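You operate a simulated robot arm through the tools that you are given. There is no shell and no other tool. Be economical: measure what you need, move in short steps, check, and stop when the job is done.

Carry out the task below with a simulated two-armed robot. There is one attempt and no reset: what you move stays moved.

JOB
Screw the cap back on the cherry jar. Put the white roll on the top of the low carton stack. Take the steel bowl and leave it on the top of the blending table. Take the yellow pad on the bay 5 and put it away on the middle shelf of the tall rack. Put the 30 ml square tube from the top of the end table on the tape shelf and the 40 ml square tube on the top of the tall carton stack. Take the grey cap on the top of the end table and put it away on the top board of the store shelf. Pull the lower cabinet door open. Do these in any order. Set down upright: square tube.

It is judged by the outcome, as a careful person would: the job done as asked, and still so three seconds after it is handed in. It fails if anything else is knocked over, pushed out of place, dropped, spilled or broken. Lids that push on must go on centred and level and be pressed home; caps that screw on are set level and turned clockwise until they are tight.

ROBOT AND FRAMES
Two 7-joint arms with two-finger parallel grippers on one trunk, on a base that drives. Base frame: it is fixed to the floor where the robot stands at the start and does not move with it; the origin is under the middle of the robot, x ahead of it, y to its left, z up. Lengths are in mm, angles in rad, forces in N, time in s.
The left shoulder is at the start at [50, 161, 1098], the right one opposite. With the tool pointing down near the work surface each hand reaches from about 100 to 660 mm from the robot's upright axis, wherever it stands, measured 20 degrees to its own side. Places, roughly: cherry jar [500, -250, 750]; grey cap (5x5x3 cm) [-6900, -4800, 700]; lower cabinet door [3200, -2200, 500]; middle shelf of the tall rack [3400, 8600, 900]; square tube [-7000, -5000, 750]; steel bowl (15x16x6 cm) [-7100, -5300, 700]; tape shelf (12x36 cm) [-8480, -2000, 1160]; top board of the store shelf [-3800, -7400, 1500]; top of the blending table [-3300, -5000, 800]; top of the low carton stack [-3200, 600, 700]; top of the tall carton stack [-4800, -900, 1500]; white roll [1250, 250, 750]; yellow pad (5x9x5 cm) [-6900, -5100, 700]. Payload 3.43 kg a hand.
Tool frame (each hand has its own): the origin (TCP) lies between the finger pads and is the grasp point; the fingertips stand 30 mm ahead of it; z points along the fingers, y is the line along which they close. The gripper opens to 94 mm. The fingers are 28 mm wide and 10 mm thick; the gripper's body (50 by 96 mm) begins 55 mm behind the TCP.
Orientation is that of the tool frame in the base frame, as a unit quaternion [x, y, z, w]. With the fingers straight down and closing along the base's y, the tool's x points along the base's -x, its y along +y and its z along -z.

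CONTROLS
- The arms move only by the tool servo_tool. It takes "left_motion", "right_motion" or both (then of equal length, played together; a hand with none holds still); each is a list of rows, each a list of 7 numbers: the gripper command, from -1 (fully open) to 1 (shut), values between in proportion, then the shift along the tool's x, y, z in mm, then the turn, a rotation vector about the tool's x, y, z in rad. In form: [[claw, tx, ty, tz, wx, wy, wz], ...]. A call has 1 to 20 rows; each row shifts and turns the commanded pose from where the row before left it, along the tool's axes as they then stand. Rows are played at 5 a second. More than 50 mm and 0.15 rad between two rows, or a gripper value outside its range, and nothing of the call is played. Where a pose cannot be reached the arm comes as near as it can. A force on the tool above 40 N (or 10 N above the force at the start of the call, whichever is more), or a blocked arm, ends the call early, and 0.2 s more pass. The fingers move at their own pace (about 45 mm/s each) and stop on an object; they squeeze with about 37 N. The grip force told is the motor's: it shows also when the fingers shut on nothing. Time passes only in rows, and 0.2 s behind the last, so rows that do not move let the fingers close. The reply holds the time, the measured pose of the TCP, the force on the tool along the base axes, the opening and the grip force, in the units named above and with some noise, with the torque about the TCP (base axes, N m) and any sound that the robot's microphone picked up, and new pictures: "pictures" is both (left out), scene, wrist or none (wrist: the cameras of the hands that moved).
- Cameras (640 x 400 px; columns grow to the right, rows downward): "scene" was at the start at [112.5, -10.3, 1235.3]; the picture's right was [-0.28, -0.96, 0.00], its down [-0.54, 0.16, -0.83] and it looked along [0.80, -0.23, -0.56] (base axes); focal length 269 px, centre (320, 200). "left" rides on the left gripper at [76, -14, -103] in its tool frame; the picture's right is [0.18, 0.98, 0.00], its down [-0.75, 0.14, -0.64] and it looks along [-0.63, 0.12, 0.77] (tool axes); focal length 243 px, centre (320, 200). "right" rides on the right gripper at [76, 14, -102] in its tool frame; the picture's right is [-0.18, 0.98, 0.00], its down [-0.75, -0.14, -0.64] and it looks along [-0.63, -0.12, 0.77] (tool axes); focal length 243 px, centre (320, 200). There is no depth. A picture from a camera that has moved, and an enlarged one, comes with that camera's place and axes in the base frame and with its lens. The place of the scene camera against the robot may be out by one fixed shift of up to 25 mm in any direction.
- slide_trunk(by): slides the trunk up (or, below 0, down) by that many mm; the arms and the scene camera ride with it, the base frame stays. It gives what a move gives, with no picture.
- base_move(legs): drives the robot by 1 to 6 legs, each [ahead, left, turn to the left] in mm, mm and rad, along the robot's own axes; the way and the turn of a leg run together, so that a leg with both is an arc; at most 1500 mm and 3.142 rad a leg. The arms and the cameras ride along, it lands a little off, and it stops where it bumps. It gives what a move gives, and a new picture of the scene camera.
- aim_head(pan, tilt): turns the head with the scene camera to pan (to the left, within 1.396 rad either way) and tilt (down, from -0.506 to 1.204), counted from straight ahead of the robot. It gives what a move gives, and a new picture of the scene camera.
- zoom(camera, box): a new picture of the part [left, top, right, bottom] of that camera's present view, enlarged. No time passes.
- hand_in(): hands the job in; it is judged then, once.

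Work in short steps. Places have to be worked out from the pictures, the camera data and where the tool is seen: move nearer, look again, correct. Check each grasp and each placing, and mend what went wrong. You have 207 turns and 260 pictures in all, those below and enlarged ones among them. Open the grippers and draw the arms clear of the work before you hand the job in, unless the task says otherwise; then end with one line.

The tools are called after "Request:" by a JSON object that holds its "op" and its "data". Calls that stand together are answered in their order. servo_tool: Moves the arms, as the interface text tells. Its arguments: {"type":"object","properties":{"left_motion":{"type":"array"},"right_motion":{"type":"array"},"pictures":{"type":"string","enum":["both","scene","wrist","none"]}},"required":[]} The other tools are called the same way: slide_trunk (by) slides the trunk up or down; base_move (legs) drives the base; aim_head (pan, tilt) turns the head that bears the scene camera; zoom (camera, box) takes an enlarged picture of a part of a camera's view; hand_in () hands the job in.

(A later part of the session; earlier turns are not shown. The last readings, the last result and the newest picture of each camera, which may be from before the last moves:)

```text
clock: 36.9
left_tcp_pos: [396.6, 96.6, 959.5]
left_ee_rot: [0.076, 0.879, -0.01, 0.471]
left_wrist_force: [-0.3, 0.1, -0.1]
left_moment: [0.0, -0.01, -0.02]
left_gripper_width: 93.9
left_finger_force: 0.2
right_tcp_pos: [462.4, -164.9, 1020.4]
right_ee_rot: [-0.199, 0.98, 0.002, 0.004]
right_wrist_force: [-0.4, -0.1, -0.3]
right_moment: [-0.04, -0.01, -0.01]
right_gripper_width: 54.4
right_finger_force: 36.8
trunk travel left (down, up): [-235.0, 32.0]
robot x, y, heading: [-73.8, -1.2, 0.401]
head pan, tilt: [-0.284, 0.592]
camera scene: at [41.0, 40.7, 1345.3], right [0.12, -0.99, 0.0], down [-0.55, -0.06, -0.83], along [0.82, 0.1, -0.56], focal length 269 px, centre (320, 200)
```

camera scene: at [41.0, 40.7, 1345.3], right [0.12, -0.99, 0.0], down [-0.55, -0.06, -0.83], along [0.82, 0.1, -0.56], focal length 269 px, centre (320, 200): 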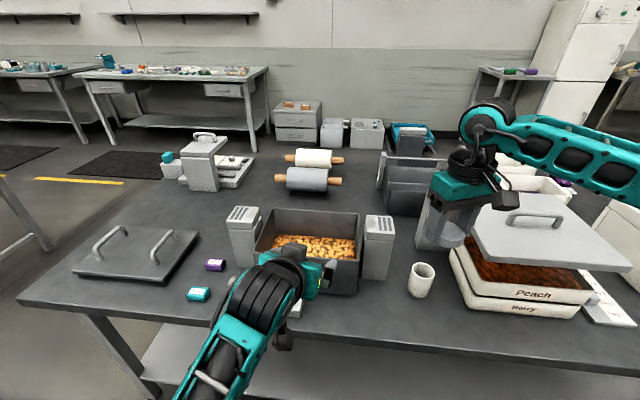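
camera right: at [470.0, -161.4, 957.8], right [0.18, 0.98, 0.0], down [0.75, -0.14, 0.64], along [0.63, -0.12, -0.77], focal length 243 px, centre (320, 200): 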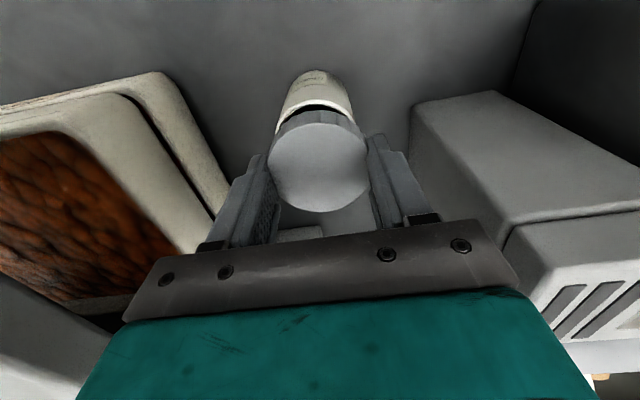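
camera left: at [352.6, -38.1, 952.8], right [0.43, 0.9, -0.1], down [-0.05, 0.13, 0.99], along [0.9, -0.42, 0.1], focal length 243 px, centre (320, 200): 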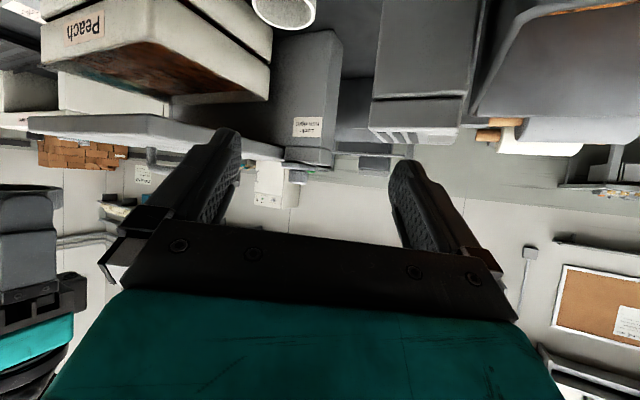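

With more room, I set the left yaw toward the jar and move to the pre-grasp point while the right hand slides clear.

Request:
{"op": "servo_tool", "data": {"left_motion": [[-1, 0, 0, 0, 0.0934, -0.006, 0.0627], [-1, 0, 0, 0, 0.0934, -0.006, 0.0627], [-1, 0, 0, 0, 0.0934, -0.006, 0.0627], [-1, 0, 0, 0, 0.0934, -0.006, 0.0627], [-1, -8.3, -26.3, 30.1, 0, 0, 0], [-1, -8.3, -26.3, 30.1, 0, 0, 0], [-1, -8.3, -26.3, 30.1, 0, 0, 0], [-1, -8.3, -26.3, 30.1, 0, 0, 0], [-1, -8.3, -26.3, 30.1, 0, 0, 0], [-1, -8.3, -26.3, 30.1, 0, 0, 0], [-1, 0, 0, 0, 0, 0, 0]], "right_motion": [[1, 17, -41, 0, 0, 0, 0], [1, 17, -41, 0, 0, 0, 0], [1, 17, -41, 0, 0, 0, 0], [1, 17, -41, 0, 0, 0, 0], [1, 0, 0, 0, 0, 0, 0], [1, 0, 0, 0, 0, 0, 0], [1, 0, 0, 0, 0, 0, 0], [1, 0, 0, 0, 0, 0, 0], [1, 0, 0, 0, 0, 0, 0], [1, 0, 0, 0, 0, 0, 0], [1, 0, 0, 0, 0, 0, 0]]}}

```text
clock: 39.3
left_tcp_pos: [455.8, -109.9, 882.5]
left_ee_rot: [0.268, 0.845, -0.109, 0.449]
left_wrist_force: [1.3, 0.1, 0.7]
left_moment: [0.0, -0.04, -0.01]
left_gripper_width: 94.1
left_finger_force: 0.0
left hand out of reach, approached as far as the arm can: row 10
right_tcp_pos: [458.1, -332.3, 1019.3]
right_ee_rot: [-0.197, 0.98, 0.001, 0.004]
right_wrist_force: [-0.7, 0.1, 0.4]
right_moment: [0.01, -0.02, 0.0]
right_gripper_width: 54.5
right_finger_force: 37.2
right hand out of reach, approached as far as the arm can: row 4
trunk travel left (down, up): [-235.0, 32.0]
robot x, y, heading: [-66.2, 2.1, 0.404]
head pan, tilt: [-0.284, 0.592]
camera scene: at [41.0, 40.3, 1345.3], right [0.12, -0.99, 0.0], down [-0.55, -0.06, -0.83], along [0.82, 0.1, -0.56], focal length 269 px, centre (320, 200)
camera right: at [381.7, -349.8, 1120.4], right [-0.21, 0.98, 0.0], down [0.74, 0.16, 0.65], along [0.63, 0.14, -0.76], focal length 243 px, centre (320, 200)
camera left: at [342.5, -50.6, 878.9], right [0.46, 0.88, -0.1], down [-0.03, 0.12, 0.99], along [0.89, -0.45, 0.09], focal length 243 px, centre (320, 200)
```

scene: 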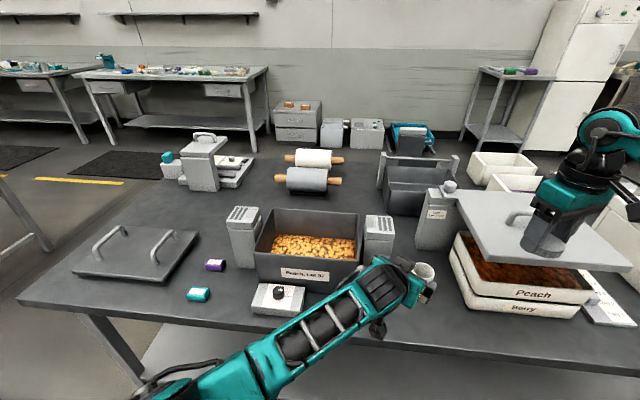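
right: 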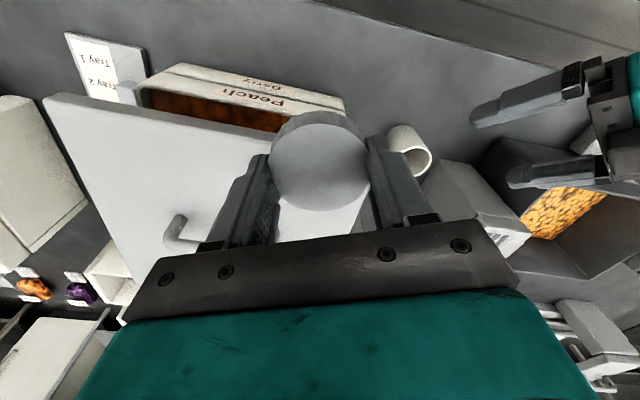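
left: 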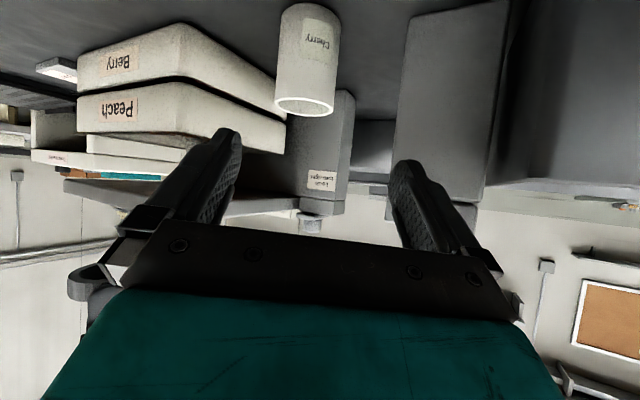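

The jar is in front of the fingers. I level the roll, step to the pre-grasp and check.

Request:
{"op": "servo_tool", "data": {"left_motion": [[-1, 12.4, -7.9, 31.3, 0, 0, 0], [-1, 12.4, -7.9, 31.3, 0, 0, 0], [-1, 0, 0, 0, 0, 0, -0.0685], [-1, 0, 0, 0, 0, 0, 0]]}}

```text
clock: 40.3
left_tcp_pos: [464.4, -108.2, 877.3]
left_ee_rot: [0.237, 0.852, -0.125, 0.45]
left_wrist_force: [0.3, -0.3, 0.8]
left_moment: [-0.02, 0.03, -0.01]
left_gripper_width: 94.2
left_finger_force: 0.1
left hand out of reach, approached as far as the arm can: row 1, 2
right_tcp_pos: [458.1, -331.5, 1019.2]
right_ee_rot: [-0.196, 0.981, 0.001, 0.004]
right_wrist_force: [0.8, 0.0, 0.0]
right_moment: [0.0, -0.01, -0.05]
right_gripper_width: 54.2
right_finger_force: 37.6
trunk travel left (down, up): [-235.0, 32.0]
robot x, y, heading: [-69.1, -1.8, 0.399]
head pan, tilt: [-0.284, 0.592]
camera scene: at [41.1, 40.5, 1345.3], right [0.12, -0.99, 0.0], down [-0.55, -0.06, -0.83], along [0.82, 0.1, -0.56], focal length 269 px, centre (320, 200)
camera left: at [348.3, -54.1, 872.3], right [0.42, 0.9, -0.15], down [-0.02, 0.17, 0.98], along [0.91, -0.41, 0.09], focal length 243 px, centre (320, 200)
```

scene: 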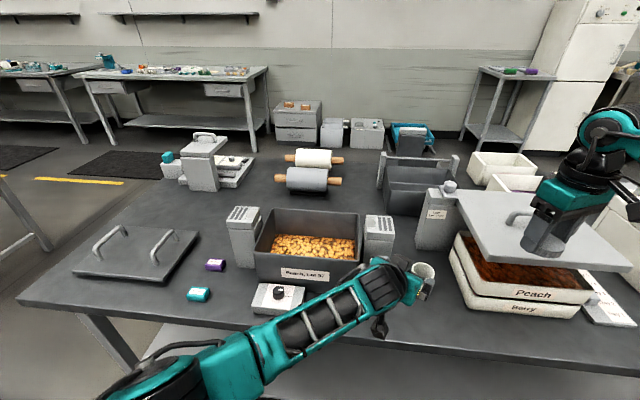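
left: 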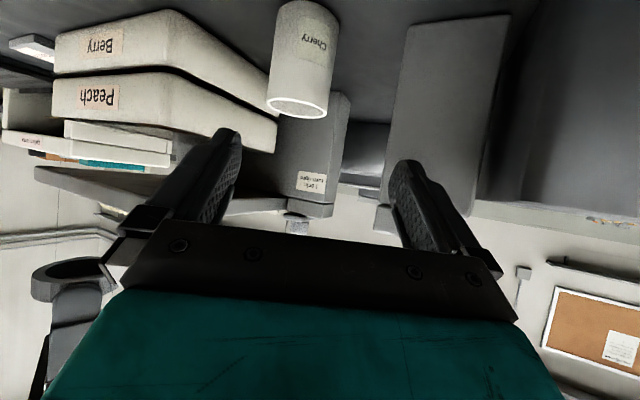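

The left arm can't reach lower from here, so lowering the trunk will bring it down. I raise the right hand first so it stays clear of the crate lid.

Request:
{"op": "servo_tool", "data": {"right_motion": [[1, 0, 0, -40, 0, 0, 0], [1, 0, 0, -40, 0, 0, 0], [1, 0, 0, -20, 0, 0, 0]], "pictures": "none"}}

Request:
{"op": "slide_trunk", "data": {"by": -80}}

Request:
{"op": "zoom", "data": {"camera": "scene", "box": [180, 180, 500, 400]}}

Request:
{"op": "zoom", "data": {"camera": "left", "box": [0, 0, 640, 400]}}

```text
clock: 41.1
left_tcp_pos: [464.6, -108.7, 877.5]
left_ee_rot: [0.238, 0.852, -0.125, 0.45]
left_wrist_force: [0.2, 0.8, 0.7]
left_moment: [0.01, -0.02, 0.0]
left_gripper_width: 94.0
left_finger_force: 0.0
right_tcp_pos: [458.4, -333.2, 1119.1]
right_ee_rot: [-0.197, 0.98, 0.001, 0.003]
right_wrist_force: [-0.9, -0.1, -0.4]
right_moment: [-0.03, -0.02, 0.05]
right_gripper_width: 54.4
right_finger_force: 37.4
trunk travel left (down, up): [-235.0, 32.0]
robot x, y, heading: [-72.5, 2.8, 0.402]
head pan, tilt: [-0.284, 0.592]
```

```text
clock: 42.2
left_tcp_pos: [461.9, -109.2, 794.5]
left_ee_rot: [0.238, 0.852, -0.124, 0.449]
left_wrist_force: [-0.5, -0.3, -0.4]
left_moment: [-0.03, 0.0, 0.02]
left_gripper_width: 93.9
left_finger_force: 0.0
right_tcp_pos: [458.7, -332.5, 1038.7]
right_ee_rot: [-0.197, 0.98, 0.002, 0.004]
right_wrist_force: [-0.4, -0.4, 0.1]
right_moment: [0.01, 0.0, 0.03]
right_gripper_width: 54.3
right_finger_force: 37.3
trunk travel left (down, up): [-155.0, 112.0]
robot x, y, heading: [-70.8, -5.1, 0.396]
head pan, tilt: [-0.284, 0.592]
```

```text
1.82 times, centred on (340, 290) of scene
camera zoom: at [40.8, 40.5, 1265.3], right [0.12, -0.99, 0.0], down [-0.55, -0.06, -0.83], along [0.82, 0.1, -0.56], focal length 489 px, centre (284, 36)
```

zoom: 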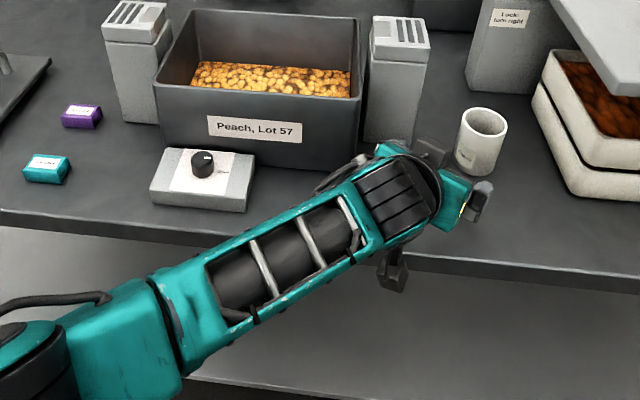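

```text
1.00 times, centred on (320, 200) of left (not enlarged: the box is as wide or as high as the picture)
camera zoom: at [346.5, -54.5, 790.5], right [0.42, 0.89, -0.15], down [-0.02, 0.17, 0.98], along [0.91, -0.41, 0.09], focal length 243 px, centre (320, 200)
```

zoom: 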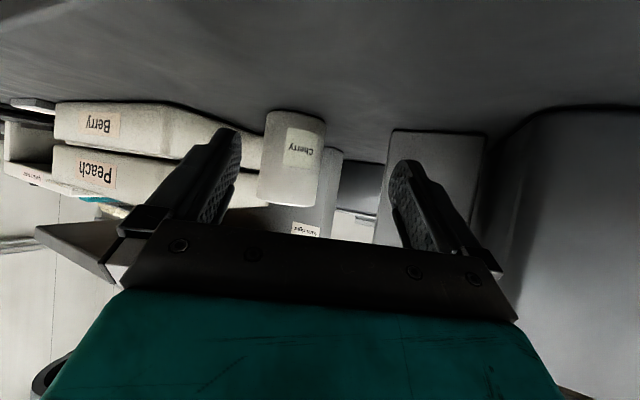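

The jar is 101 mm ahead and 18 mm to the side of the TCP. I shift sideways, then advance around it.

Request:
{"op": "servo_tool", "data": {"left_motion": [[-1, 0, -18.4, 0, 0, 0, 0], [-1, -14.3, 0, 26.1, 0, 0, 0], [-1, -14.3, 0, 26.1, 0, 0, 0], [-1, -14.4, 0, 26.2, 0, 0, 0], [-1, 0, 0, 0, 0, 0, 0]], "pictures": "wrist"}}

Request:
{"op": "zoom", "data": {"camera": "scene", "box": [340, 180, 500, 290]}}

```text
clock: 43.5
left_tcp_pos: [458.6, -112.4, 794.8]
left_ee_rot: [0.24, 0.851, -0.125, 0.45]
left_wrist_force: [-0.7, -0.1, 0.0]
left_moment: [-0.01, -0.01, -0.01]
left_gripper_width: 93.8
left_finger_force: 0.0
left hand out of reach, approached as far as the arm can: row 1, 2, 3, 4
right_tcp_pos: [458.7, -332.4, 1038.9]
right_ee_rot: [-0.198, 0.98, 0.002, 0.004]
right_wrist_force: [0.1, 0.0, -0.2]
right_moment: [-0.01, -0.01, 0.02]
right_gripper_width: 54.3
right_finger_force: 37.7
trunk travel left (down, up): [-155.0, 112.0]
robot x, y, heading: [-71.7, 1.5, 0.406]
head pan, tilt: [-0.284, 0.592]
camera left: at [342.7, -59.0, 789.6], right [0.42, 0.89, -0.15], down [-0.02, 0.17, 0.98], along [0.91, -0.41, 0.09], focal length 243 px, centre (320, 200)
```

left: 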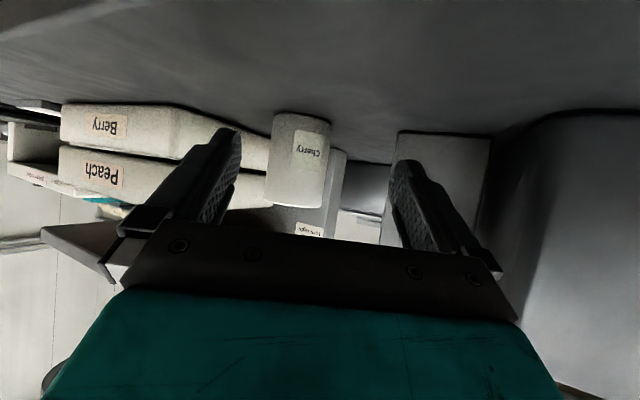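

```text
3.64 times, centred on (420, 235) of scene
camera zoom: at [41.0, 40.5, 1265.3], right [0.12, -0.99, 0.0], down [-0.55, -0.06, -0.83], along [0.82, 0.1, -0.56], focal length 979 px, centre (-44, 73)
```

zoom: 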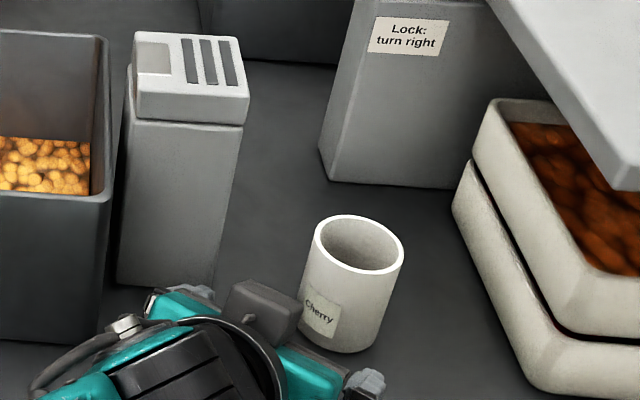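

The arm is at a joint limit here, but the base can carry the hand in instead. I lower the trunk 7 mm, then drive sideways to centre and look.

Request:
{"op": "slide_trunk", "data": {"by": -7}}

Request:
{"op": "base_move", "data": {"legs": [[-12.2, -8.8, 0], [18, -25, 0]]}}

Request:
{"op": "zoom", "data": {"camera": "left", "box": [0, 0, 640, 400]}}

```text
clock: 44.0
left_tcp_pos: [457.3, -112.8, 787.5]
left_ee_rot: [0.238, 0.852, -0.124, 0.449]
left_wrist_force: [0.2, 0.0, 0.6]
left_moment: [-0.04, -0.01, -0.01]
left_gripper_width: 94.1
left_finger_force: 0.0
right_tcp_pos: [458.6, -332.5, 1030.4]
right_ee_rot: [-0.197, 0.98, 0.002, 0.004]
right_wrist_force: [-0.3, 1.0, 0.3]
right_moment: [-0.03, 0.0, 0.02]
right_gripper_width: 54.4
right_finger_force: 36.7
trunk travel left (down, up): [-148.0, 119.0]
robot x, y, heading: [-70.1, 0.1, 0.406]
head pan, tilt: [-0.284, 0.592]
```

```text
clock: 45.3
left_tcp_pos: [476.7, -142.2, 786.8]
left_ee_rot: [0.239, 0.852, -0.125, 0.448]
left_wrist_force: [0.3, -0.7, -0.1]
left_moment: [-0.02, -0.01, -0.01]
left_gripper_width: 94.1
left_finger_force: 0.1
right_tcp_pos: [477.9, -361.3, 1031.6]
right_ee_rot: [-0.198, 0.98, 0.001, 0.004]
right_wrist_force: [0.2, -0.1, -0.3]
right_moment: [0.02, 0.0, 0.02]
right_gripper_width: 54.4
right_finger_force: 36.8
trunk travel left (down, up): [-148.0, 119.0]
robot x, y, heading: [-51.1, -25.6, 0.401]
head pan, tilt: [-0.284, 0.592]
camera scene: at [59.8, 11.8, 1258.2], right [0.12, -0.99, 0.0], down [-0.55, -0.06, -0.83], along [0.82, 0.1, -0.56], focal length 269 px, centre (320, 200)
```

scene: 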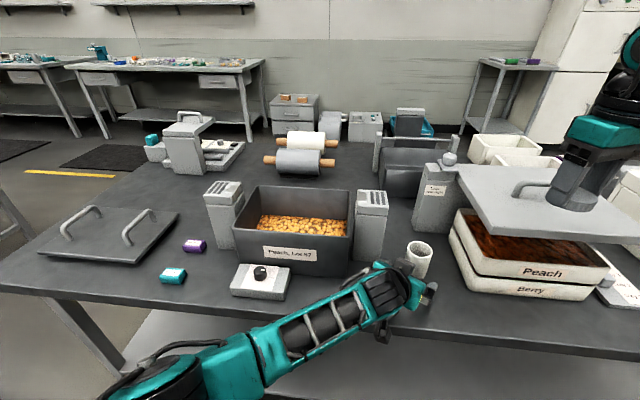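

```text
1.00 times, centred on (320, 200) of left (not enlarged: the box is as wide or as high as the picture)
camera zoom: at [360.6, -87.8, 781.5], right [0.42, 0.89, -0.15], down [-0.01, 0.17, 0.98], along [0.91, -0.41, 0.09], focal length 243 px, centre (320, 200)
```

zoom: 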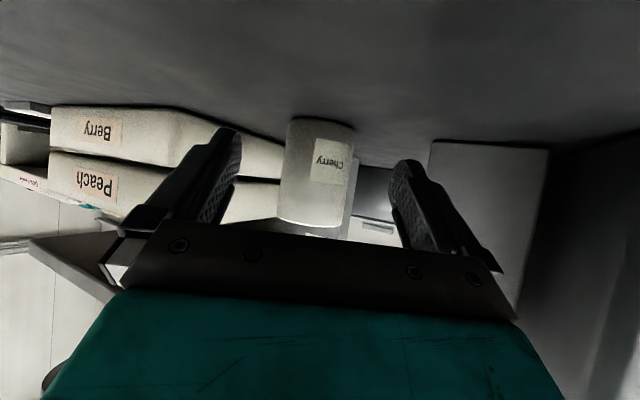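

The jar is centred between the fingers and 71 mm ahead. I drive the last 59 mm, then close the left hand.

Request:
{"op": "base_move", "data": {"legs": [[37, -46, 0]]}}

Request:
{"op": "zoom", "data": {"camera": "left", "box": [160, 60, 480, 260]}}

```text
clock: 46.4
left_tcp_pos: [528.9, -169.5, 784.6]
left_ee_rot: [0.238, 0.852, -0.124, 0.448]
left_wrist_force: [-0.4, -0.4, 0.7]
left_moment: [0.0, -0.03, 0.03]
left_gripper_width: 93.9
left_finger_force: 0.0
right_tcp_pos: [528.6, -389.0, 1030.5]
right_ee_rot: [-0.197, 0.98, 0.002, 0.004]
right_wrist_force: [1.3, 0.5, 0.7]
right_moment: [-0.02, 0.03, -0.01]
right_gripper_width: 54.5
right_finger_force: 36.7
trunk travel left (down, up): [-148.0, 119.0]
robot x, y, heading: [2.3, -56.2, 0.402]
head pan, tilt: [-0.284, 0.592]
camera scene: at [111.6, -16.4, 1258.2], right [0.11, -0.99, 0.0], down [-0.55, -0.06, -0.83], along [0.82, 0.1, -0.56], focal length 269 px, centre (320, 200)
```

scene: 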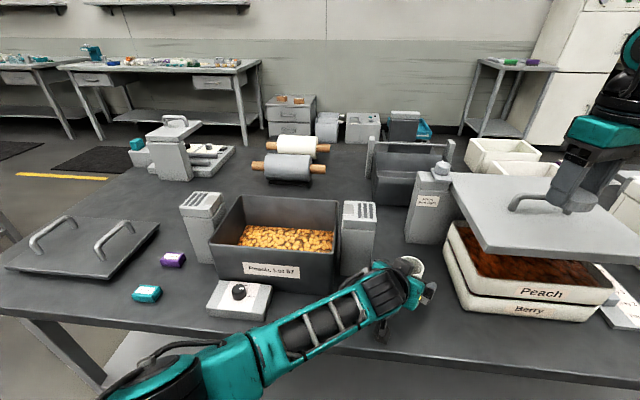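

```text
2.00 times, centred on (320, 160) of left
camera zoom: at [412.7, -114.8, 780.8], right [0.42, 0.89, -0.15], down [-0.01, 0.17, 0.99], along [0.91, -0.41, 0.09], focal length 485 px, centre (320, 280)
```

zoom: 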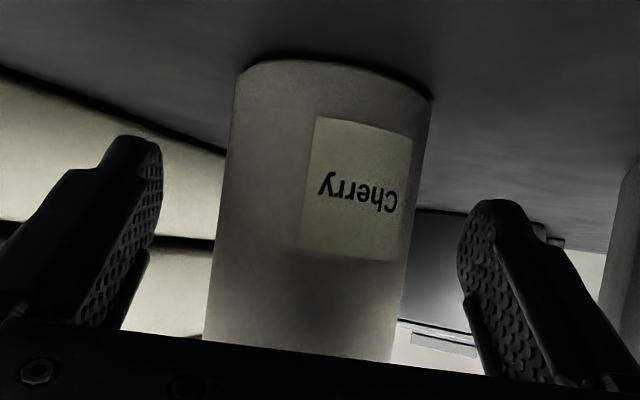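

The jar stands between the pads. I close the left hand.

Request:
{"op": "servo_tool", "data": {"left_motion": [[1, 0, 0, 0, 0, 0, 0], [1, 0, 0, 0, 0, 0, 0], [1, 0, 0, 0, 0, 0, 0], [1, 0, 0, 0, 0, 0, 0], [1, 0, 0, 0, 0, 0, 0], [1, 0, 0, 0, 0, 0, 0]], "pictures": "wrist"}}

Request:
{"op": "zoom", "data": {"camera": "scene", "box": [340, 230, 480, 320]}}

```text
clock: 47.8
left_tcp_pos: [528.7, -169.4, 785.7]
left_ee_rot: [0.238, 0.853, -0.124, 0.448]
left_wrist_force: [0.7, -0.1, -0.2]
left_moment: [0.02, 0.01, 0.03]
left_gripper_width: 52.5
left_finger_force: 37.1
right_tcp_pos: [529.2, -389.1, 1031.2]
right_ee_rot: [-0.197, 0.98, 0.001, 0.004]
right_wrist_force: [0.0, -0.4, -0.5]
right_moment: [-0.04, 0.01, 0.0]
right_gripper_width: 54.4
right_finger_force: 36.9
trunk travel left (down, up): [-148.0, 119.0]
robot x, y, heading: [-0.2, -57.2, 0.399]
head pan, tilt: [-0.284, 0.592]
camera left: at [412.6, -114.2, 780.7], right [0.42, 0.9, -0.15], down [-0.01, 0.17, 0.99], along [0.91, -0.41, 0.09], focal length 243 px, centre (320, 200)
```

left: 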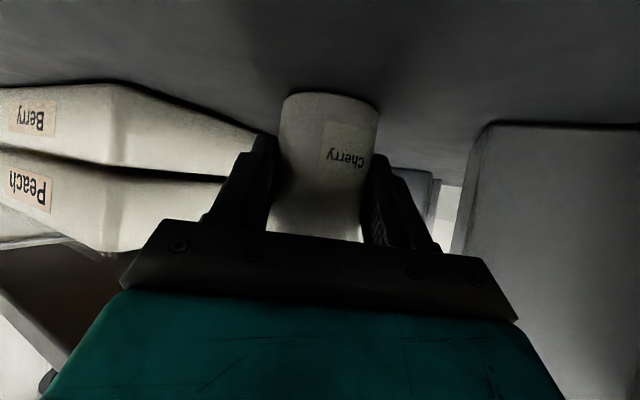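

```text
4.44 times, centred on (410, 275) of scene
camera zoom: at [111.3, -16.2, 1258.2], right [0.11, -0.99, 0.0], down [-0.55, -0.06, -0.83], along [0.82, 0.1, -0.56], focal length 1196 px, centre (-80, -133)
```

zoom: 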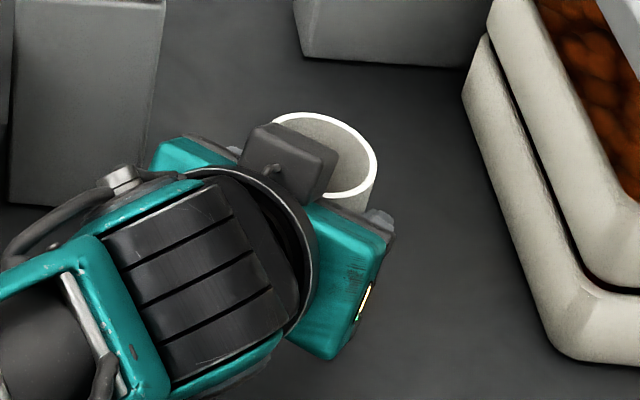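

The jar is held firmly, 52.5 mm wide. I bring the cap over the jar with the right hand's fingers closing along base y, staying high to check clearance from the left hand.

Request:
{"op": "servo_tool", "data": {"right_motion": [[1, 0, 0, 0, 0, 0, 0.132], [1, 0, 0, 0, 0, 0, 0.132], [1, 0, 0, 0, 0, 0, 0.132], [1, -3.5, 42.7, 0, 0, 0, 0], [1, -3.5, 42.7, 0, 0, 0, 0], [1, -3.5, 42.7, 0, 0, 0, 0], [1, -3.5, 42.7, 0, 0, 0, 0], [1, -3.5, 42.7, 0, 0, 0, 0], [1, 0, 0, 40, 0, 0, 0], [1, 0, 0, 40, 0, 0, 0], [1, 0, 0, 25, 0, 0, 0], [1, 0, 0, 0, 0, 0, 0]]}}

Request:
{"op": "zoom", "data": {"camera": "scene", "box": [330, 200, 490, 310]}}

```text
clock: 50.4
left_tcp_pos: [528.1, -169.1, 786.7]
left_ee_rot: [0.238, 0.852, -0.123, 0.449]
left_wrist_force: [0.1, 0.1, 0.2]
left_moment: [0.06, -0.01, 0.05]
left_gripper_width: 52.2
left_finger_force: 37.1
right_tcp_pos: [547.0, -177.0, 926.6]
right_ee_rot: [0.0, 1.0, 0.003, 0.004]
right_wrist_force: [-0.4, 0.7, -0.8]
right_moment: [-0.04, -0.01, 0.01]
right_gripper_width: 54.2
right_finger_force: 37.0
trunk travel left (down, up): [-148.0, 119.0]
robot x, y, heading: [-3.6, -54.8, 0.396]
head pan, tilt: [-0.284, 0.592]
camera scene: at [111.2, -16.1, 1258.3], right [0.11, -0.99, 0.0], down [-0.55, -0.06, -0.83], along [0.82, 0.1, -0.56], focal length 269 px, centre (320, 200)
camera right: at [469.6, -163.0, 1028.1], right [0.18, 0.98, 0.01], down [0.75, -0.14, 0.65], along [0.64, -0.11, -0.76], focal length 243 px, centre (320, 200)
```

scene: 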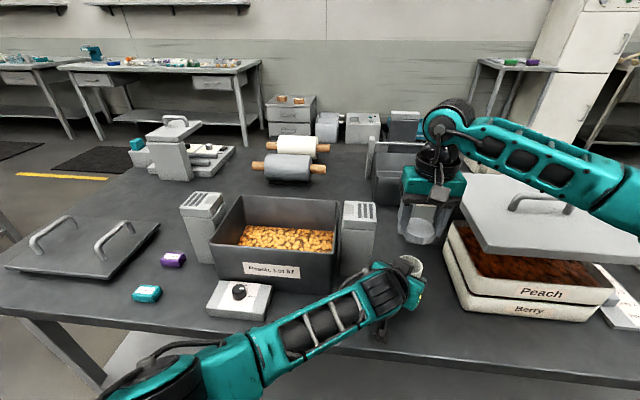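
right: 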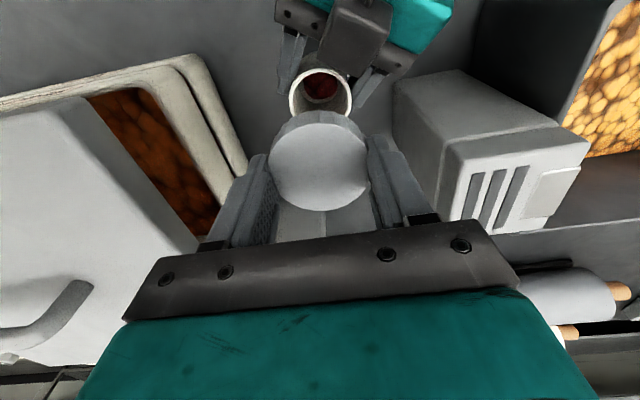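

```text
3.64 times, centred on (410, 255) of scene
camera zoom: at [111.2, -16.1, 1258.3], right [0.11, -0.99, 0.0], down [-0.55, -0.06, -0.83], along [0.82, 0.1, -0.56], focal length 979 px, centre (-7, 0)
```

zoom: 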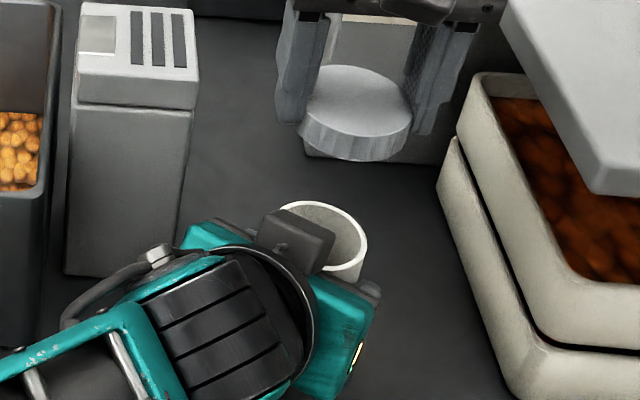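

Both are visible in the wrist view: the cap needs about 3 mm toward the robot and 2.5 mm left. I correct that and lower to just above the rim.

Request:
{"op": "servo_tool", "data": {"right_motion": [[1, 3, 2.5, 30, 0, 0, 0], [1, 0, 0, 30, 0, 0, 0], [1, 0, 0, 12, 0, 0, 0], [1, 0, 0, 0, 0, 0, 0]], "pictures": "wrist"}}

Request:
{"op": "zoom", "data": {"camera": "right", "box": [220, 60, 420, 200]}}

Request:
{"op": "zoom", "data": {"camera": "scene", "box": [370, 220, 450, 290]}}

```text
clock: 51.4
left_tcp_pos: [530.5, -168.4, 785.1]
left_ee_rot: [0.24, 0.852, -0.125, 0.448]
left_wrist_force: [-0.6, 0.5, 1.2]
left_moment: [0.06, -0.05, -0.02]
left_gripper_width: 52.1
left_finger_force: 37.4
right_tcp_pos: [544.4, -173.7, 856.4]
right_ee_rot: [0.0, 1.0, 0.003, 0.003]
right_wrist_force: [-0.3, 0.2, 0.3]
right_moment: [0.02, 0.0, -0.02]
right_gripper_width: 54.1
right_finger_force: 37.1
trunk travel left (down, up): [-148.0, 119.0]
robot x, y, heading: [-0.7, -55.8, 0.4]
head pan, tilt: [-0.284, 0.592]
camera right: at [467.7, -161.1, 957.7], right [0.18, 0.98, 0.01], down [0.75, -0.14, 0.65], along [0.64, -0.11, -0.76], focal length 243 px, centre (320, 200)
```

right: 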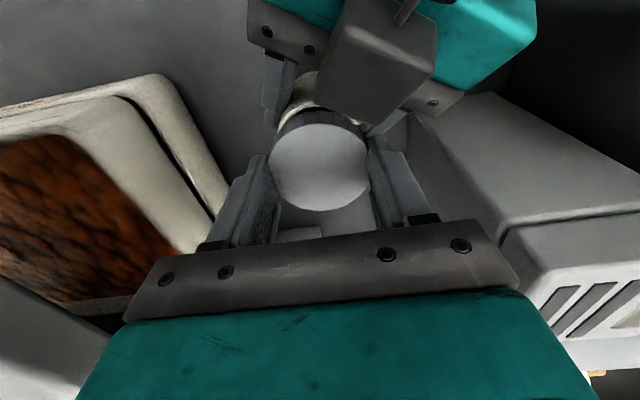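

```text
2.86 times, centred on (320, 130) of right
camera zoom: at [467.7, -161.1, 957.7], right [0.18, 0.98, 0.01], down [0.75, -0.14, 0.65], along [0.64, -0.11, -0.76], focal length 693 px, centre (320, 400)
```

zoom: 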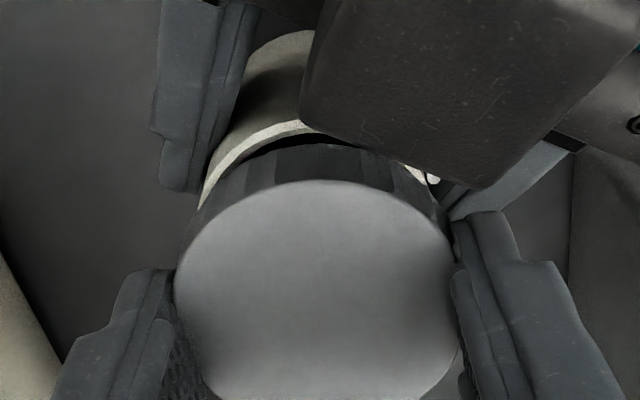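

```text
5.71 times, centred on (410, 255) of scene
camera zoom: at [111.1, -16.1, 1258.3], right [0.11, -0.99, 0.0], down [-0.55, -0.06, -0.83], along [0.82, 0.1, -0.56], focal length 1538 px, centre (-194, -114)
```

zoom: 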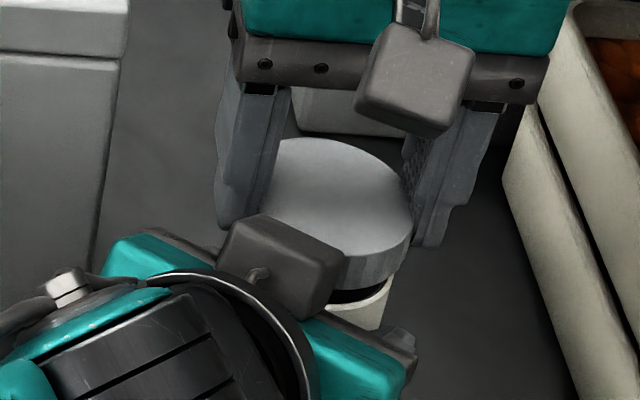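

Alignment looks good and the left hand's box is about 15 mm from the finger. I lower to contact.

Request:
{"op": "servo_tool", "data": {"right_motion": [[1, 0, 0, 5, 0, 0, 0], [1, 0, 0, 4, 0, 0, 0], [1, 0, 0, 2, 0, 0, 0], [1, 0, 0, 0, 0, 0, 0]], "pictures": "none"}}

Request:
{"op": "zoom", "data": {"camera": "right", "box": [220, 60, 420, 200]}}

```text
clock: 52.4
left_tcp_pos: [527.7, -167.4, 784.9]
left_ee_rot: [0.239, 0.852, -0.123, 0.449]
left_wrist_force: [6.1, -3.4, -7.7]
left_moment: [0.65, -0.02, 0.2]
left_gripper_width: 52.1
left_finger_force: 37.6
right_tcp_pos: [542.3, -171.9, 846.7]
right_ee_rot: [0.001, 1.0, 0.003, 0.005]
right_wrist_force: [-6.0, 1.5, 23.4]
right_moment: [-0.43, 0.36, -0.15]
right_gripper_width: 54.3
right_finger_force: 37.1
trunk travel left (down, up): [-148.0, 119.0]
robot x, y, heading: [-2.9, -56.5, 0.397]
head pan, tilt: [-0.284, 0.592]
```

```text
2.86 times, centred on (320, 130) of right
camera zoom: at [466.6, -159.9, 949.0], right [0.18, 0.98, 0.01], down [0.75, -0.15, 0.65], along [0.64, -0.11, -0.76], focal length 693 px, centre (320, 400)
```

zoom: 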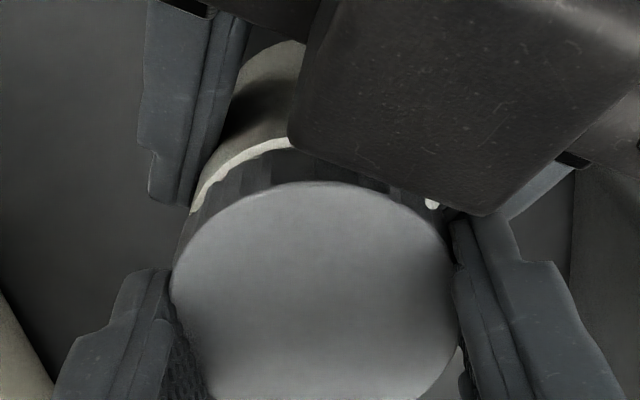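

In firm contact with the jar held. I turn one clockwise stroke of 1.05 rad.

Request:
{"op": "servo_tool", "data": {"right_motion": [[1, 0.07, -0.9, 0, 0, 0, 0.149], [1, 0.07, -0.9, 0, 0, 0, 0.149], [1, 0.07, -0.9, 0, 0, 0, 0.149], [1, 0.07, -0.9, 0, 0, 0, 0.149], [1, 0.07, -0.9, 0, 0, 0, 0.149], [1, 0.07, -0.9, 0, 0, 0, 0.149], [1, 0.07, -0.9, 0, 0, 0, 0.149], [1, 0, 0, 0, 0, 0, 0]], "pictures": "none"}}

Request:
{"op": "zoom", "data": {"camera": "scene", "box": [370, 220, 450, 290]}}

```text
clock: 54.2
left_tcp_pos: [527.8, -169.7, 785.3]
left_ee_rot: [0.239, 0.852, -0.125, 0.449]
left_wrist_force: [-9.1, -3.9, -4.2]
left_moment: [-0.05, -0.22, -0.09]
left_gripper_width: 50.7
left_finger_force: 36.8
right_tcp_pos: [540.8, -178.2, 845.9]
right_ee_rot: [0.501, 0.866, 0.005, 0.003]
right_wrist_force: [9.9, 1.9, 19.7]
right_moment: [-0.17, -0.24, 0.03]
right_gripper_width: 54.4
right_finger_force: 37.5
trunk travel left (down, up): [-148.0, 119.0]
robot x, y, heading: [0.5, -56.0, 0.402]
head pan, tilt: [-0.284, 0.592]
```

```text
5.71 times, centred on (410, 255) of scene
camera zoom: at [110.1, -16.0, 1258.4], right [0.11, -0.99, 0.0], down [-0.55, -0.06, -0.83], along [0.83, 0.09, -0.56], focal length 1538 px, centre (-194, -114)
```

zoom: 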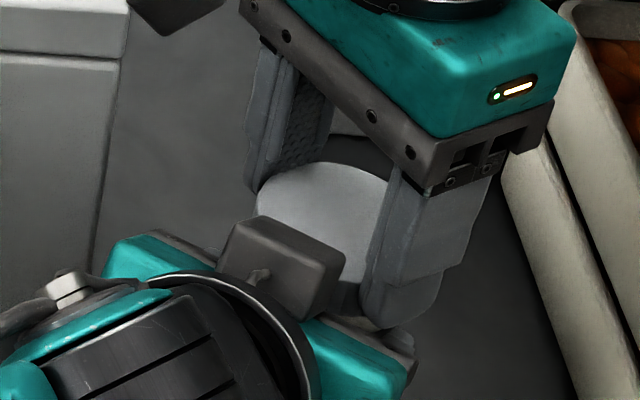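

There was little descent and some side force. I release, turn back and look at how the cap sits.

Request:
{"op": "servo_tool", "data": {"right_motion": [[-0.5, 0, 0, 0, 0, 0, 0], [-0.5, 0, 0, 0, 0, 0, 0], [-0.5, 0, 0, -40, 0, 0, 0], [-0.5, 0, 0, -10, 0, 0, -0.149], [-0.5, 0, 0, 0, 0, 0, -0.149], [-0.5, 0, 0, 0, 0, 0, -0.149], [-0.5, 0, 0, 0, 0, 0, -0.149], [-0.5, 0, 0, 0, 0, 0, -0.149], [-0.5, 0, 0, 0, 0, 0, -0.149], [-0.5, 0, 0, 0, 0, 0, -0.149]], "pictures": "wrist"}}

Request:
{"op": "zoom", "data": {"camera": "right", "box": [220, 60, 420, 200]}}

Request:
{"op": "zoom", "data": {"camera": "scene", "box": [370, 220, 450, 290]}}

```text
clock: 56.4
left_tcp_pos: [528.9, -168.5, 785.7]
left_ee_rot: [0.238, 0.852, -0.124, 0.449]
left_wrist_force: [1.1, 0.8, 1.2]
left_moment: [0.03, -0.14, 0.0]
left_gripper_width: 50.4
left_finger_force: 37.2
right_tcp_pos: [541.4, -177.3, 893.6]
right_ee_rot: [-0.002, 1.0, 0.003, 0.004]
right_wrist_force: [1.0, -0.7, -0.7]
right_moment: [0.05, 0.01, -0.01]
right_gripper_width: 70.8
right_finger_force: 0.2
trunk travel left (down, up): [-148.0, 119.0]
robot x, y, heading: [1.5, -57.8, 0.403]
head pan, tilt: [-0.284, 0.592]
camera right: at [464.0, -165.6, 996.4], right [0.18, 0.98, 0.01], down [0.75, -0.14, 0.65], along [0.64, -0.11, -0.76], focal length 243 px, centre (320, 200)
```

right: 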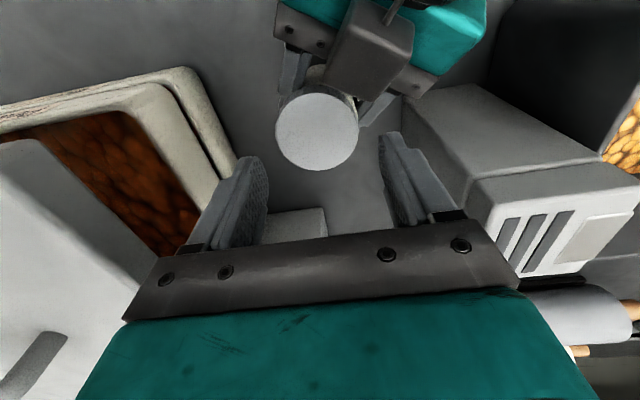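

```text
2.86 times, centred on (320, 130) of right
camera zoom: at [464.0, -165.6, 996.4], right [0.18, 0.98, 0.01], down [0.75, -0.14, 0.65], along [0.64, -0.11, -0.76], focal length 693 px, centre (320, 400)
```

zoom: 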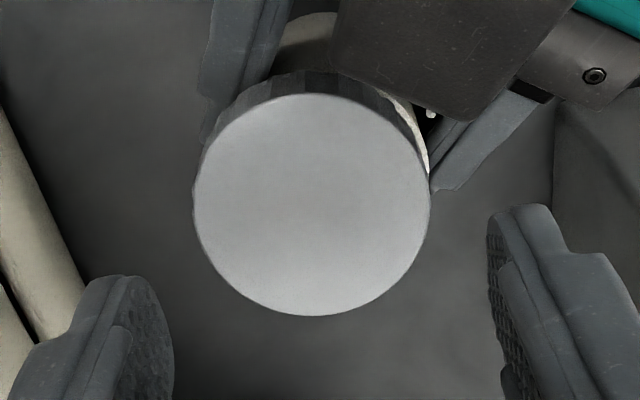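

```text
5.71 times, centred on (410, 255) of scene
camera zoom: at [111.2, -16.1, 1258.3], right [0.11, -0.99, 0.0], down [-0.55, -0.06, -0.83], along [0.82, 0.1, -0.56], focal length 1538 px, centre (-194, -114)
```

zoom: 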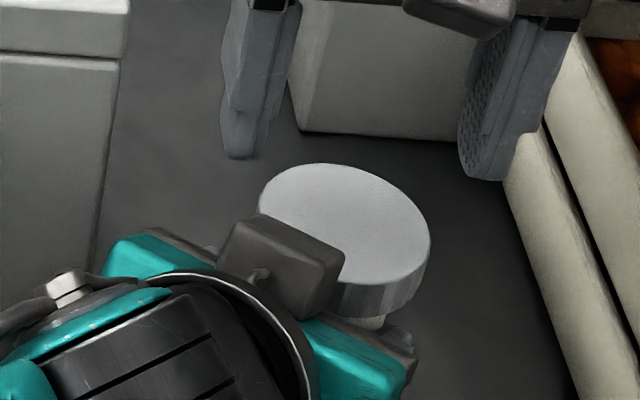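

From this view the cap sits about 6 mm toward −y of the jar, because my pivot offset was wrong (the true offset is about 0). I regrip centred on the cap.

Request:
{"op": "servo_tool", "data": {"right_motion": [[-0.62, 2.4, -2.7, 0, 0, 0, 0], [-0.62, 0, 0, 30, 0, 0, 0], [-0.62, 0, 0, 17, 0, 0, 0], [1, 0, 0, 0, 0, 0, 0], [1, 0, 0, 0, 0, 0, 0], [1, 0, 0, 0, 0, 0, 0], [1, 0, 0, -8, 0, 0, 0], [1, 0, 0, 0, 0, 0, 0]], "pictures": "wrist"}}

Request:
{"op": "zoom", "data": {"camera": "right", "box": [220, 60, 420, 200]}}

```text
clock: 58.2
left_tcp_pos: [529.3, -168.0, 785.1]
left_ee_rot: [0.238, 0.853, -0.123, 0.449]
left_wrist_force: [-2.0, 1.1, 1.5]
left_moment: [0.06, -0.09, 0.04]
left_gripper_width: 50.7
left_finger_force: 37.5
right_tcp_pos: [539.8, -181.5, 855.9]
right_ee_rot: [0.0, 1.0, 0.003, 0.003]
right_wrist_force: [-0.5, -0.4, 0.5]
right_moment: [-0.01, -0.03, -0.01]
right_gripper_width: 57.2
right_finger_force: 37.4
trunk travel left (down, up): [-148.0, 119.0]
robot x, y, heading: [-0.7, -56.4, 0.4]
head pan, tilt: [-0.284, 0.592]
camera right: at [462.4, -168.4, 957.1], right [0.18, 0.98, 0.01], down [0.75, -0.14, 0.65], along [0.64, -0.11, -0.76], focal length 243 px, centre (320, 200)
```

right: 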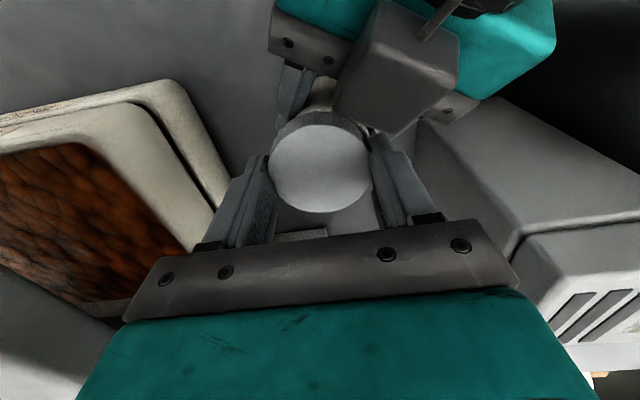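

```text
2.86 times, centred on (320, 130) of right
camera zoom: at [462.4, -168.4, 957.1], right [0.18, 0.98, 0.01], down [0.75, -0.14, 0.65], along [0.64, -0.11, -0.76], focal length 693 px, centre (320, 400)
```

zoom: 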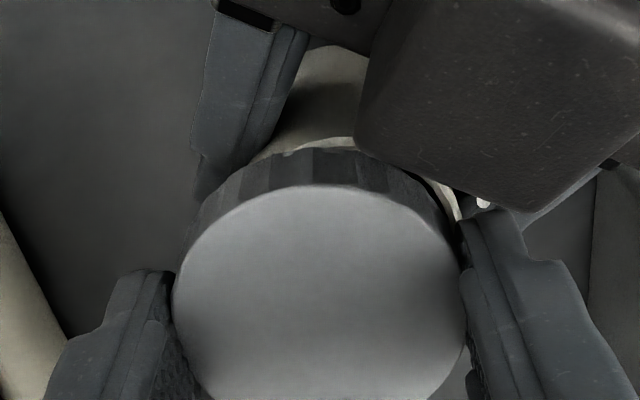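

The cap is now gripped centred. Jar centre is about (541,−176), so I shift the cap +5 mm in y and lower onto the rim.

Request:
{"op": "servo_tool", "data": {"right_motion": [[1, -0.7, 5, 0, 0, 0, 0], [1, 0, 0, 4, 0, 0, 0], [1, 0, 0, 3, 0, 0, 0], [1, 0, 0, 2, 0, 0, 0], [1, 0, 0, 0, 0, 0, 0]], "pictures": "none"}}

Request:
{"op": "zoom", "data": {"camera": "right", "box": [220, 60, 420, 200]}}

```text
clock: 59.4
left_tcp_pos: [527.9, -167.8, 785.8]
left_ee_rot: [0.239, 0.852, -0.123, 0.449]
left_wrist_force: [16.7, -9.2, -6.8]
left_moment: [0.08, 0.11, 0.01]
left_gripper_width: 50.6
left_finger_force: 37.2
right_tcp_pos: [538.1, -175.1, 847.9]
right_ee_rot: [-0.002, 1.0, 0.005, 0.003]
right_wrist_force: [-14.4, 6.0, 20.5]
right_moment: [-0.03, 0.46, 0.0]
right_gripper_width: 57.1
right_finger_force: 36.8
trunk travel left (down, up): [-148.0, 119.0]
robot x, y, heading: [0.2, -55.3, 0.396]
head pan, tilt: [-0.284, 0.592]
```

```text
2.86 times, centred on (320, 130) of right
camera zoom: at [461.8, -162.8, 950.2], right [0.18, 0.98, 0.01], down [0.75, -0.14, 0.65], along [0.64, -0.11, -0.76], focal length 693 px, centre (320, 400)
```

zoom: 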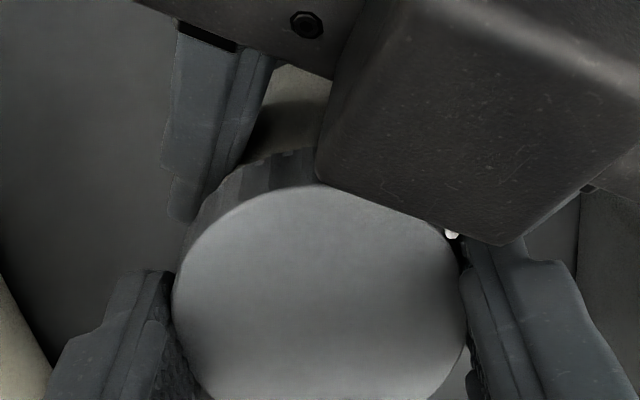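

The side force shows the cap should be a few mm toward −x. I ease off, shift 3 mm, press lightly and turn one stroke about the TCP.

Request:
{"op": "servo_tool", "data": {"right_motion": [[1, 0, 0, -2, 0, 0, 0], [1, 2.5, 1, 0, 0, 0, 0], [1, 0, 0, 2, 0, 0, 0], [1, 0, 0, 0.5, 0, 0, 0.149], [1, 0, 0, 0, 0, 0, 0.149], [1, 0, 0, 0, 0, 0, 0.149], [1, 0, 0, 0, 0, 0, 0.149], [1, 0, 0, 0, 0, 0, 0.149], [1, 0, 0, 0, 0, 0, 0.149], [1, 0, 0, 0, 0, 0, 0.149], [1, 0, 0, 0, 0, 0, 0]], "pictures": "none"}}

Request:
{"op": "zoom", "data": {"camera": "scene", "box": [370, 220, 450, 290]}}

```text
clock: 61.8
left_tcp_pos: [527.8, -169.4, 785.3]
left_ee_rot: [0.239, 0.852, -0.125, 0.449]
left_wrist_force: [-22.4, 1.1, 0.3]
left_moment: [0.02, -0.68, -0.06]
left_gripper_width: 50.4
left_finger_force: 37.0
right_tcp_pos: [537.9, -174.2, 846.6]
right_ee_rot: [0.499, 0.866, 0.005, 0.004]
right_wrist_force: [22.0, 0.0, 9.3]
right_moment: [-0.23, -0.63, 0.0]
right_gripper_width: 57.5
right_finger_force: 36.9
trunk travel left (down, up): [-148.0, 119.0]
robot x, y, heading: [-3.6, -59.3, 0.402]
head pan, tilt: [-0.284, 0.592]
```

```text
5.71 times, centred on (410, 255) of scene
camera zoom: at [110.3, -15.8, 1258.3], right [0.11, -0.99, 0.0], down [-0.55, -0.06, -0.83], along [0.82, 0.1, -0.56], focal length 1538 px, centre (-194, -114)
```

zoom: 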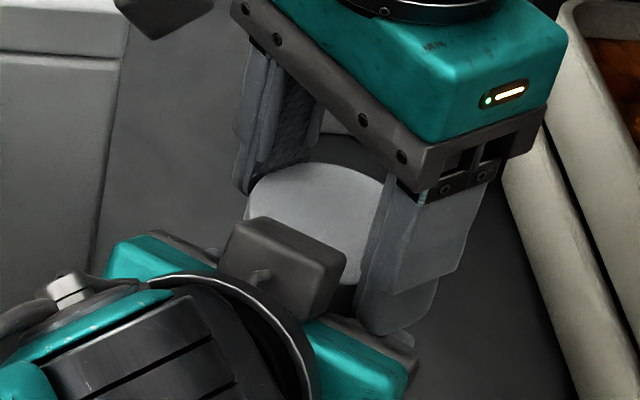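

A large side force remains with little vertical force, so the skirt is hooking on the rim. I shift +x by 2.5 mm, press slightly and read the forces.

Request:
{"op": "servo_tool", "data": {"right_motion": [[1, -1.25, 2.17, 0, 0, 0, 0], [1, 0, 0, 1, 0, 0, 0], [1, 0, 0, 1, 0, 0, 0], [1, 0, 0, 0, 0, 0, 0]], "pictures": "none"}}

```text
clock: 62.8
left_tcp_pos: [528.3, -168.7, 787.0]
left_ee_rot: [0.239, 0.852, -0.124, 0.45]
left_wrist_force: [-3.0, -5.8, -11.7]
left_moment: [-0.2, -0.04, -0.09]
left_gripper_width: 50.4
left_finger_force: 36.9
right_tcp_pos: [538.7, -174.9, 846.5]
right_ee_rot: [0.498, 0.867, 0.005, 0.001]
right_wrist_force: [1.5, -0.4, 28.6]
right_moment: [-0.5, 0.04, -0.02]
right_gripper_width: 57.3
right_finger_force: 36.8
trunk travel left (down, up): [-148.0, 119.0]
robot x, y, heading: [-0.8, -56.4, 0.401]
head pan, tilt: [-0.284, 0.592]
```

Now there is no side force, but the pressure sits on the −y side. I do a small spiral search under light pressure so the cap can drop into place.

Request:
{"op": "servo_tool", "data": {"right_motion": [[1, 0, 0, -1.5, 0, 0, 0], [1, 1.5, 0, 0, 0, 0, 0], [1, -1.5, 1.5, 0, 0, 0, 0], [1, -1.5, -1.5, 0, 0, 0, 0], [1, 1.5, -1.5, 0, 0, 0, 0], [1, 2.1, -0.6, 0, 0, 0, 0], [1, 0.9, 2.1, 0, 0, 0, 0], [1, -0.9, 2.1, 0, 0, 0, 0], [1, -2.1, 0.9, 0, 0, 0, 0], [1, -2.1, -0.9, 0, 0, 0, 0], [1, -0.9, -2.1, 0, 0, 0, 0], [1, 0.9, -2.1, 0, 0, 0, 0], [1, 2.1, -0.9, 0, 0, 0, 0], [1, 0, 3, 0, 0, 0, 0], [1, 0, 0, 0, 0, 0, 0]], "pictures": "none"}}

Request:
{"op": "zoom", "data": {"camera": "right", "box": [170, 0, 470, 200]}}

```text
clock: 66.0
left_tcp_pos: [527.7, -170.5, 786.2]
left_ee_rot: [0.24, 0.852, -0.126, 0.448]
left_wrist_force: [2.1, -7.5, -5.4]
left_moment: [-0.21, 0.03, -0.07]
left_gripper_width: 50.7
left_finger_force: 36.6
right_tcp_pos: [538.2, -174.9, 846.1]
right_ee_rot: [0.498, 0.867, 0.004, 0.002]
right_wrist_force: [-2.7, 3.4, 14.4]
right_moment: [0.17, 0.08, -0.03]
right_gripper_width: 57.0
right_finger_force: 37.0
trunk travel left (down, up): [-148.0, 119.0]
robot x, y, heading: [-0.2, -55.5, 0.402]
head pan, tilt: [-0.284, 0.592]
```

```text
2.00 times, centred on (320, 100) of right
camera zoom: at [511.6, -103.4, 948.7], right [0.94, 0.34, 0.01], down [0.25, -0.72, 0.64], along [0.22, -0.6, -0.77], focal length 485 px, centre (320, 400)
```

zoom: 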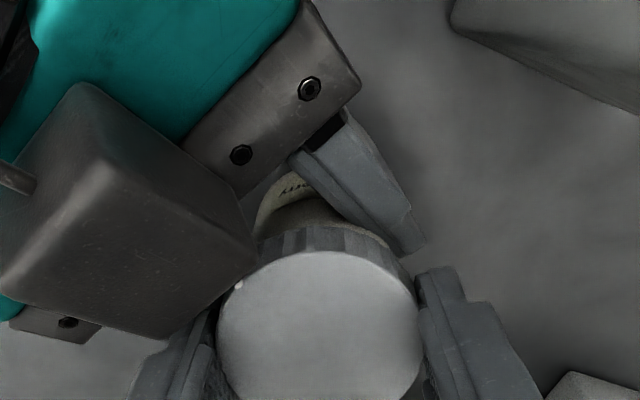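

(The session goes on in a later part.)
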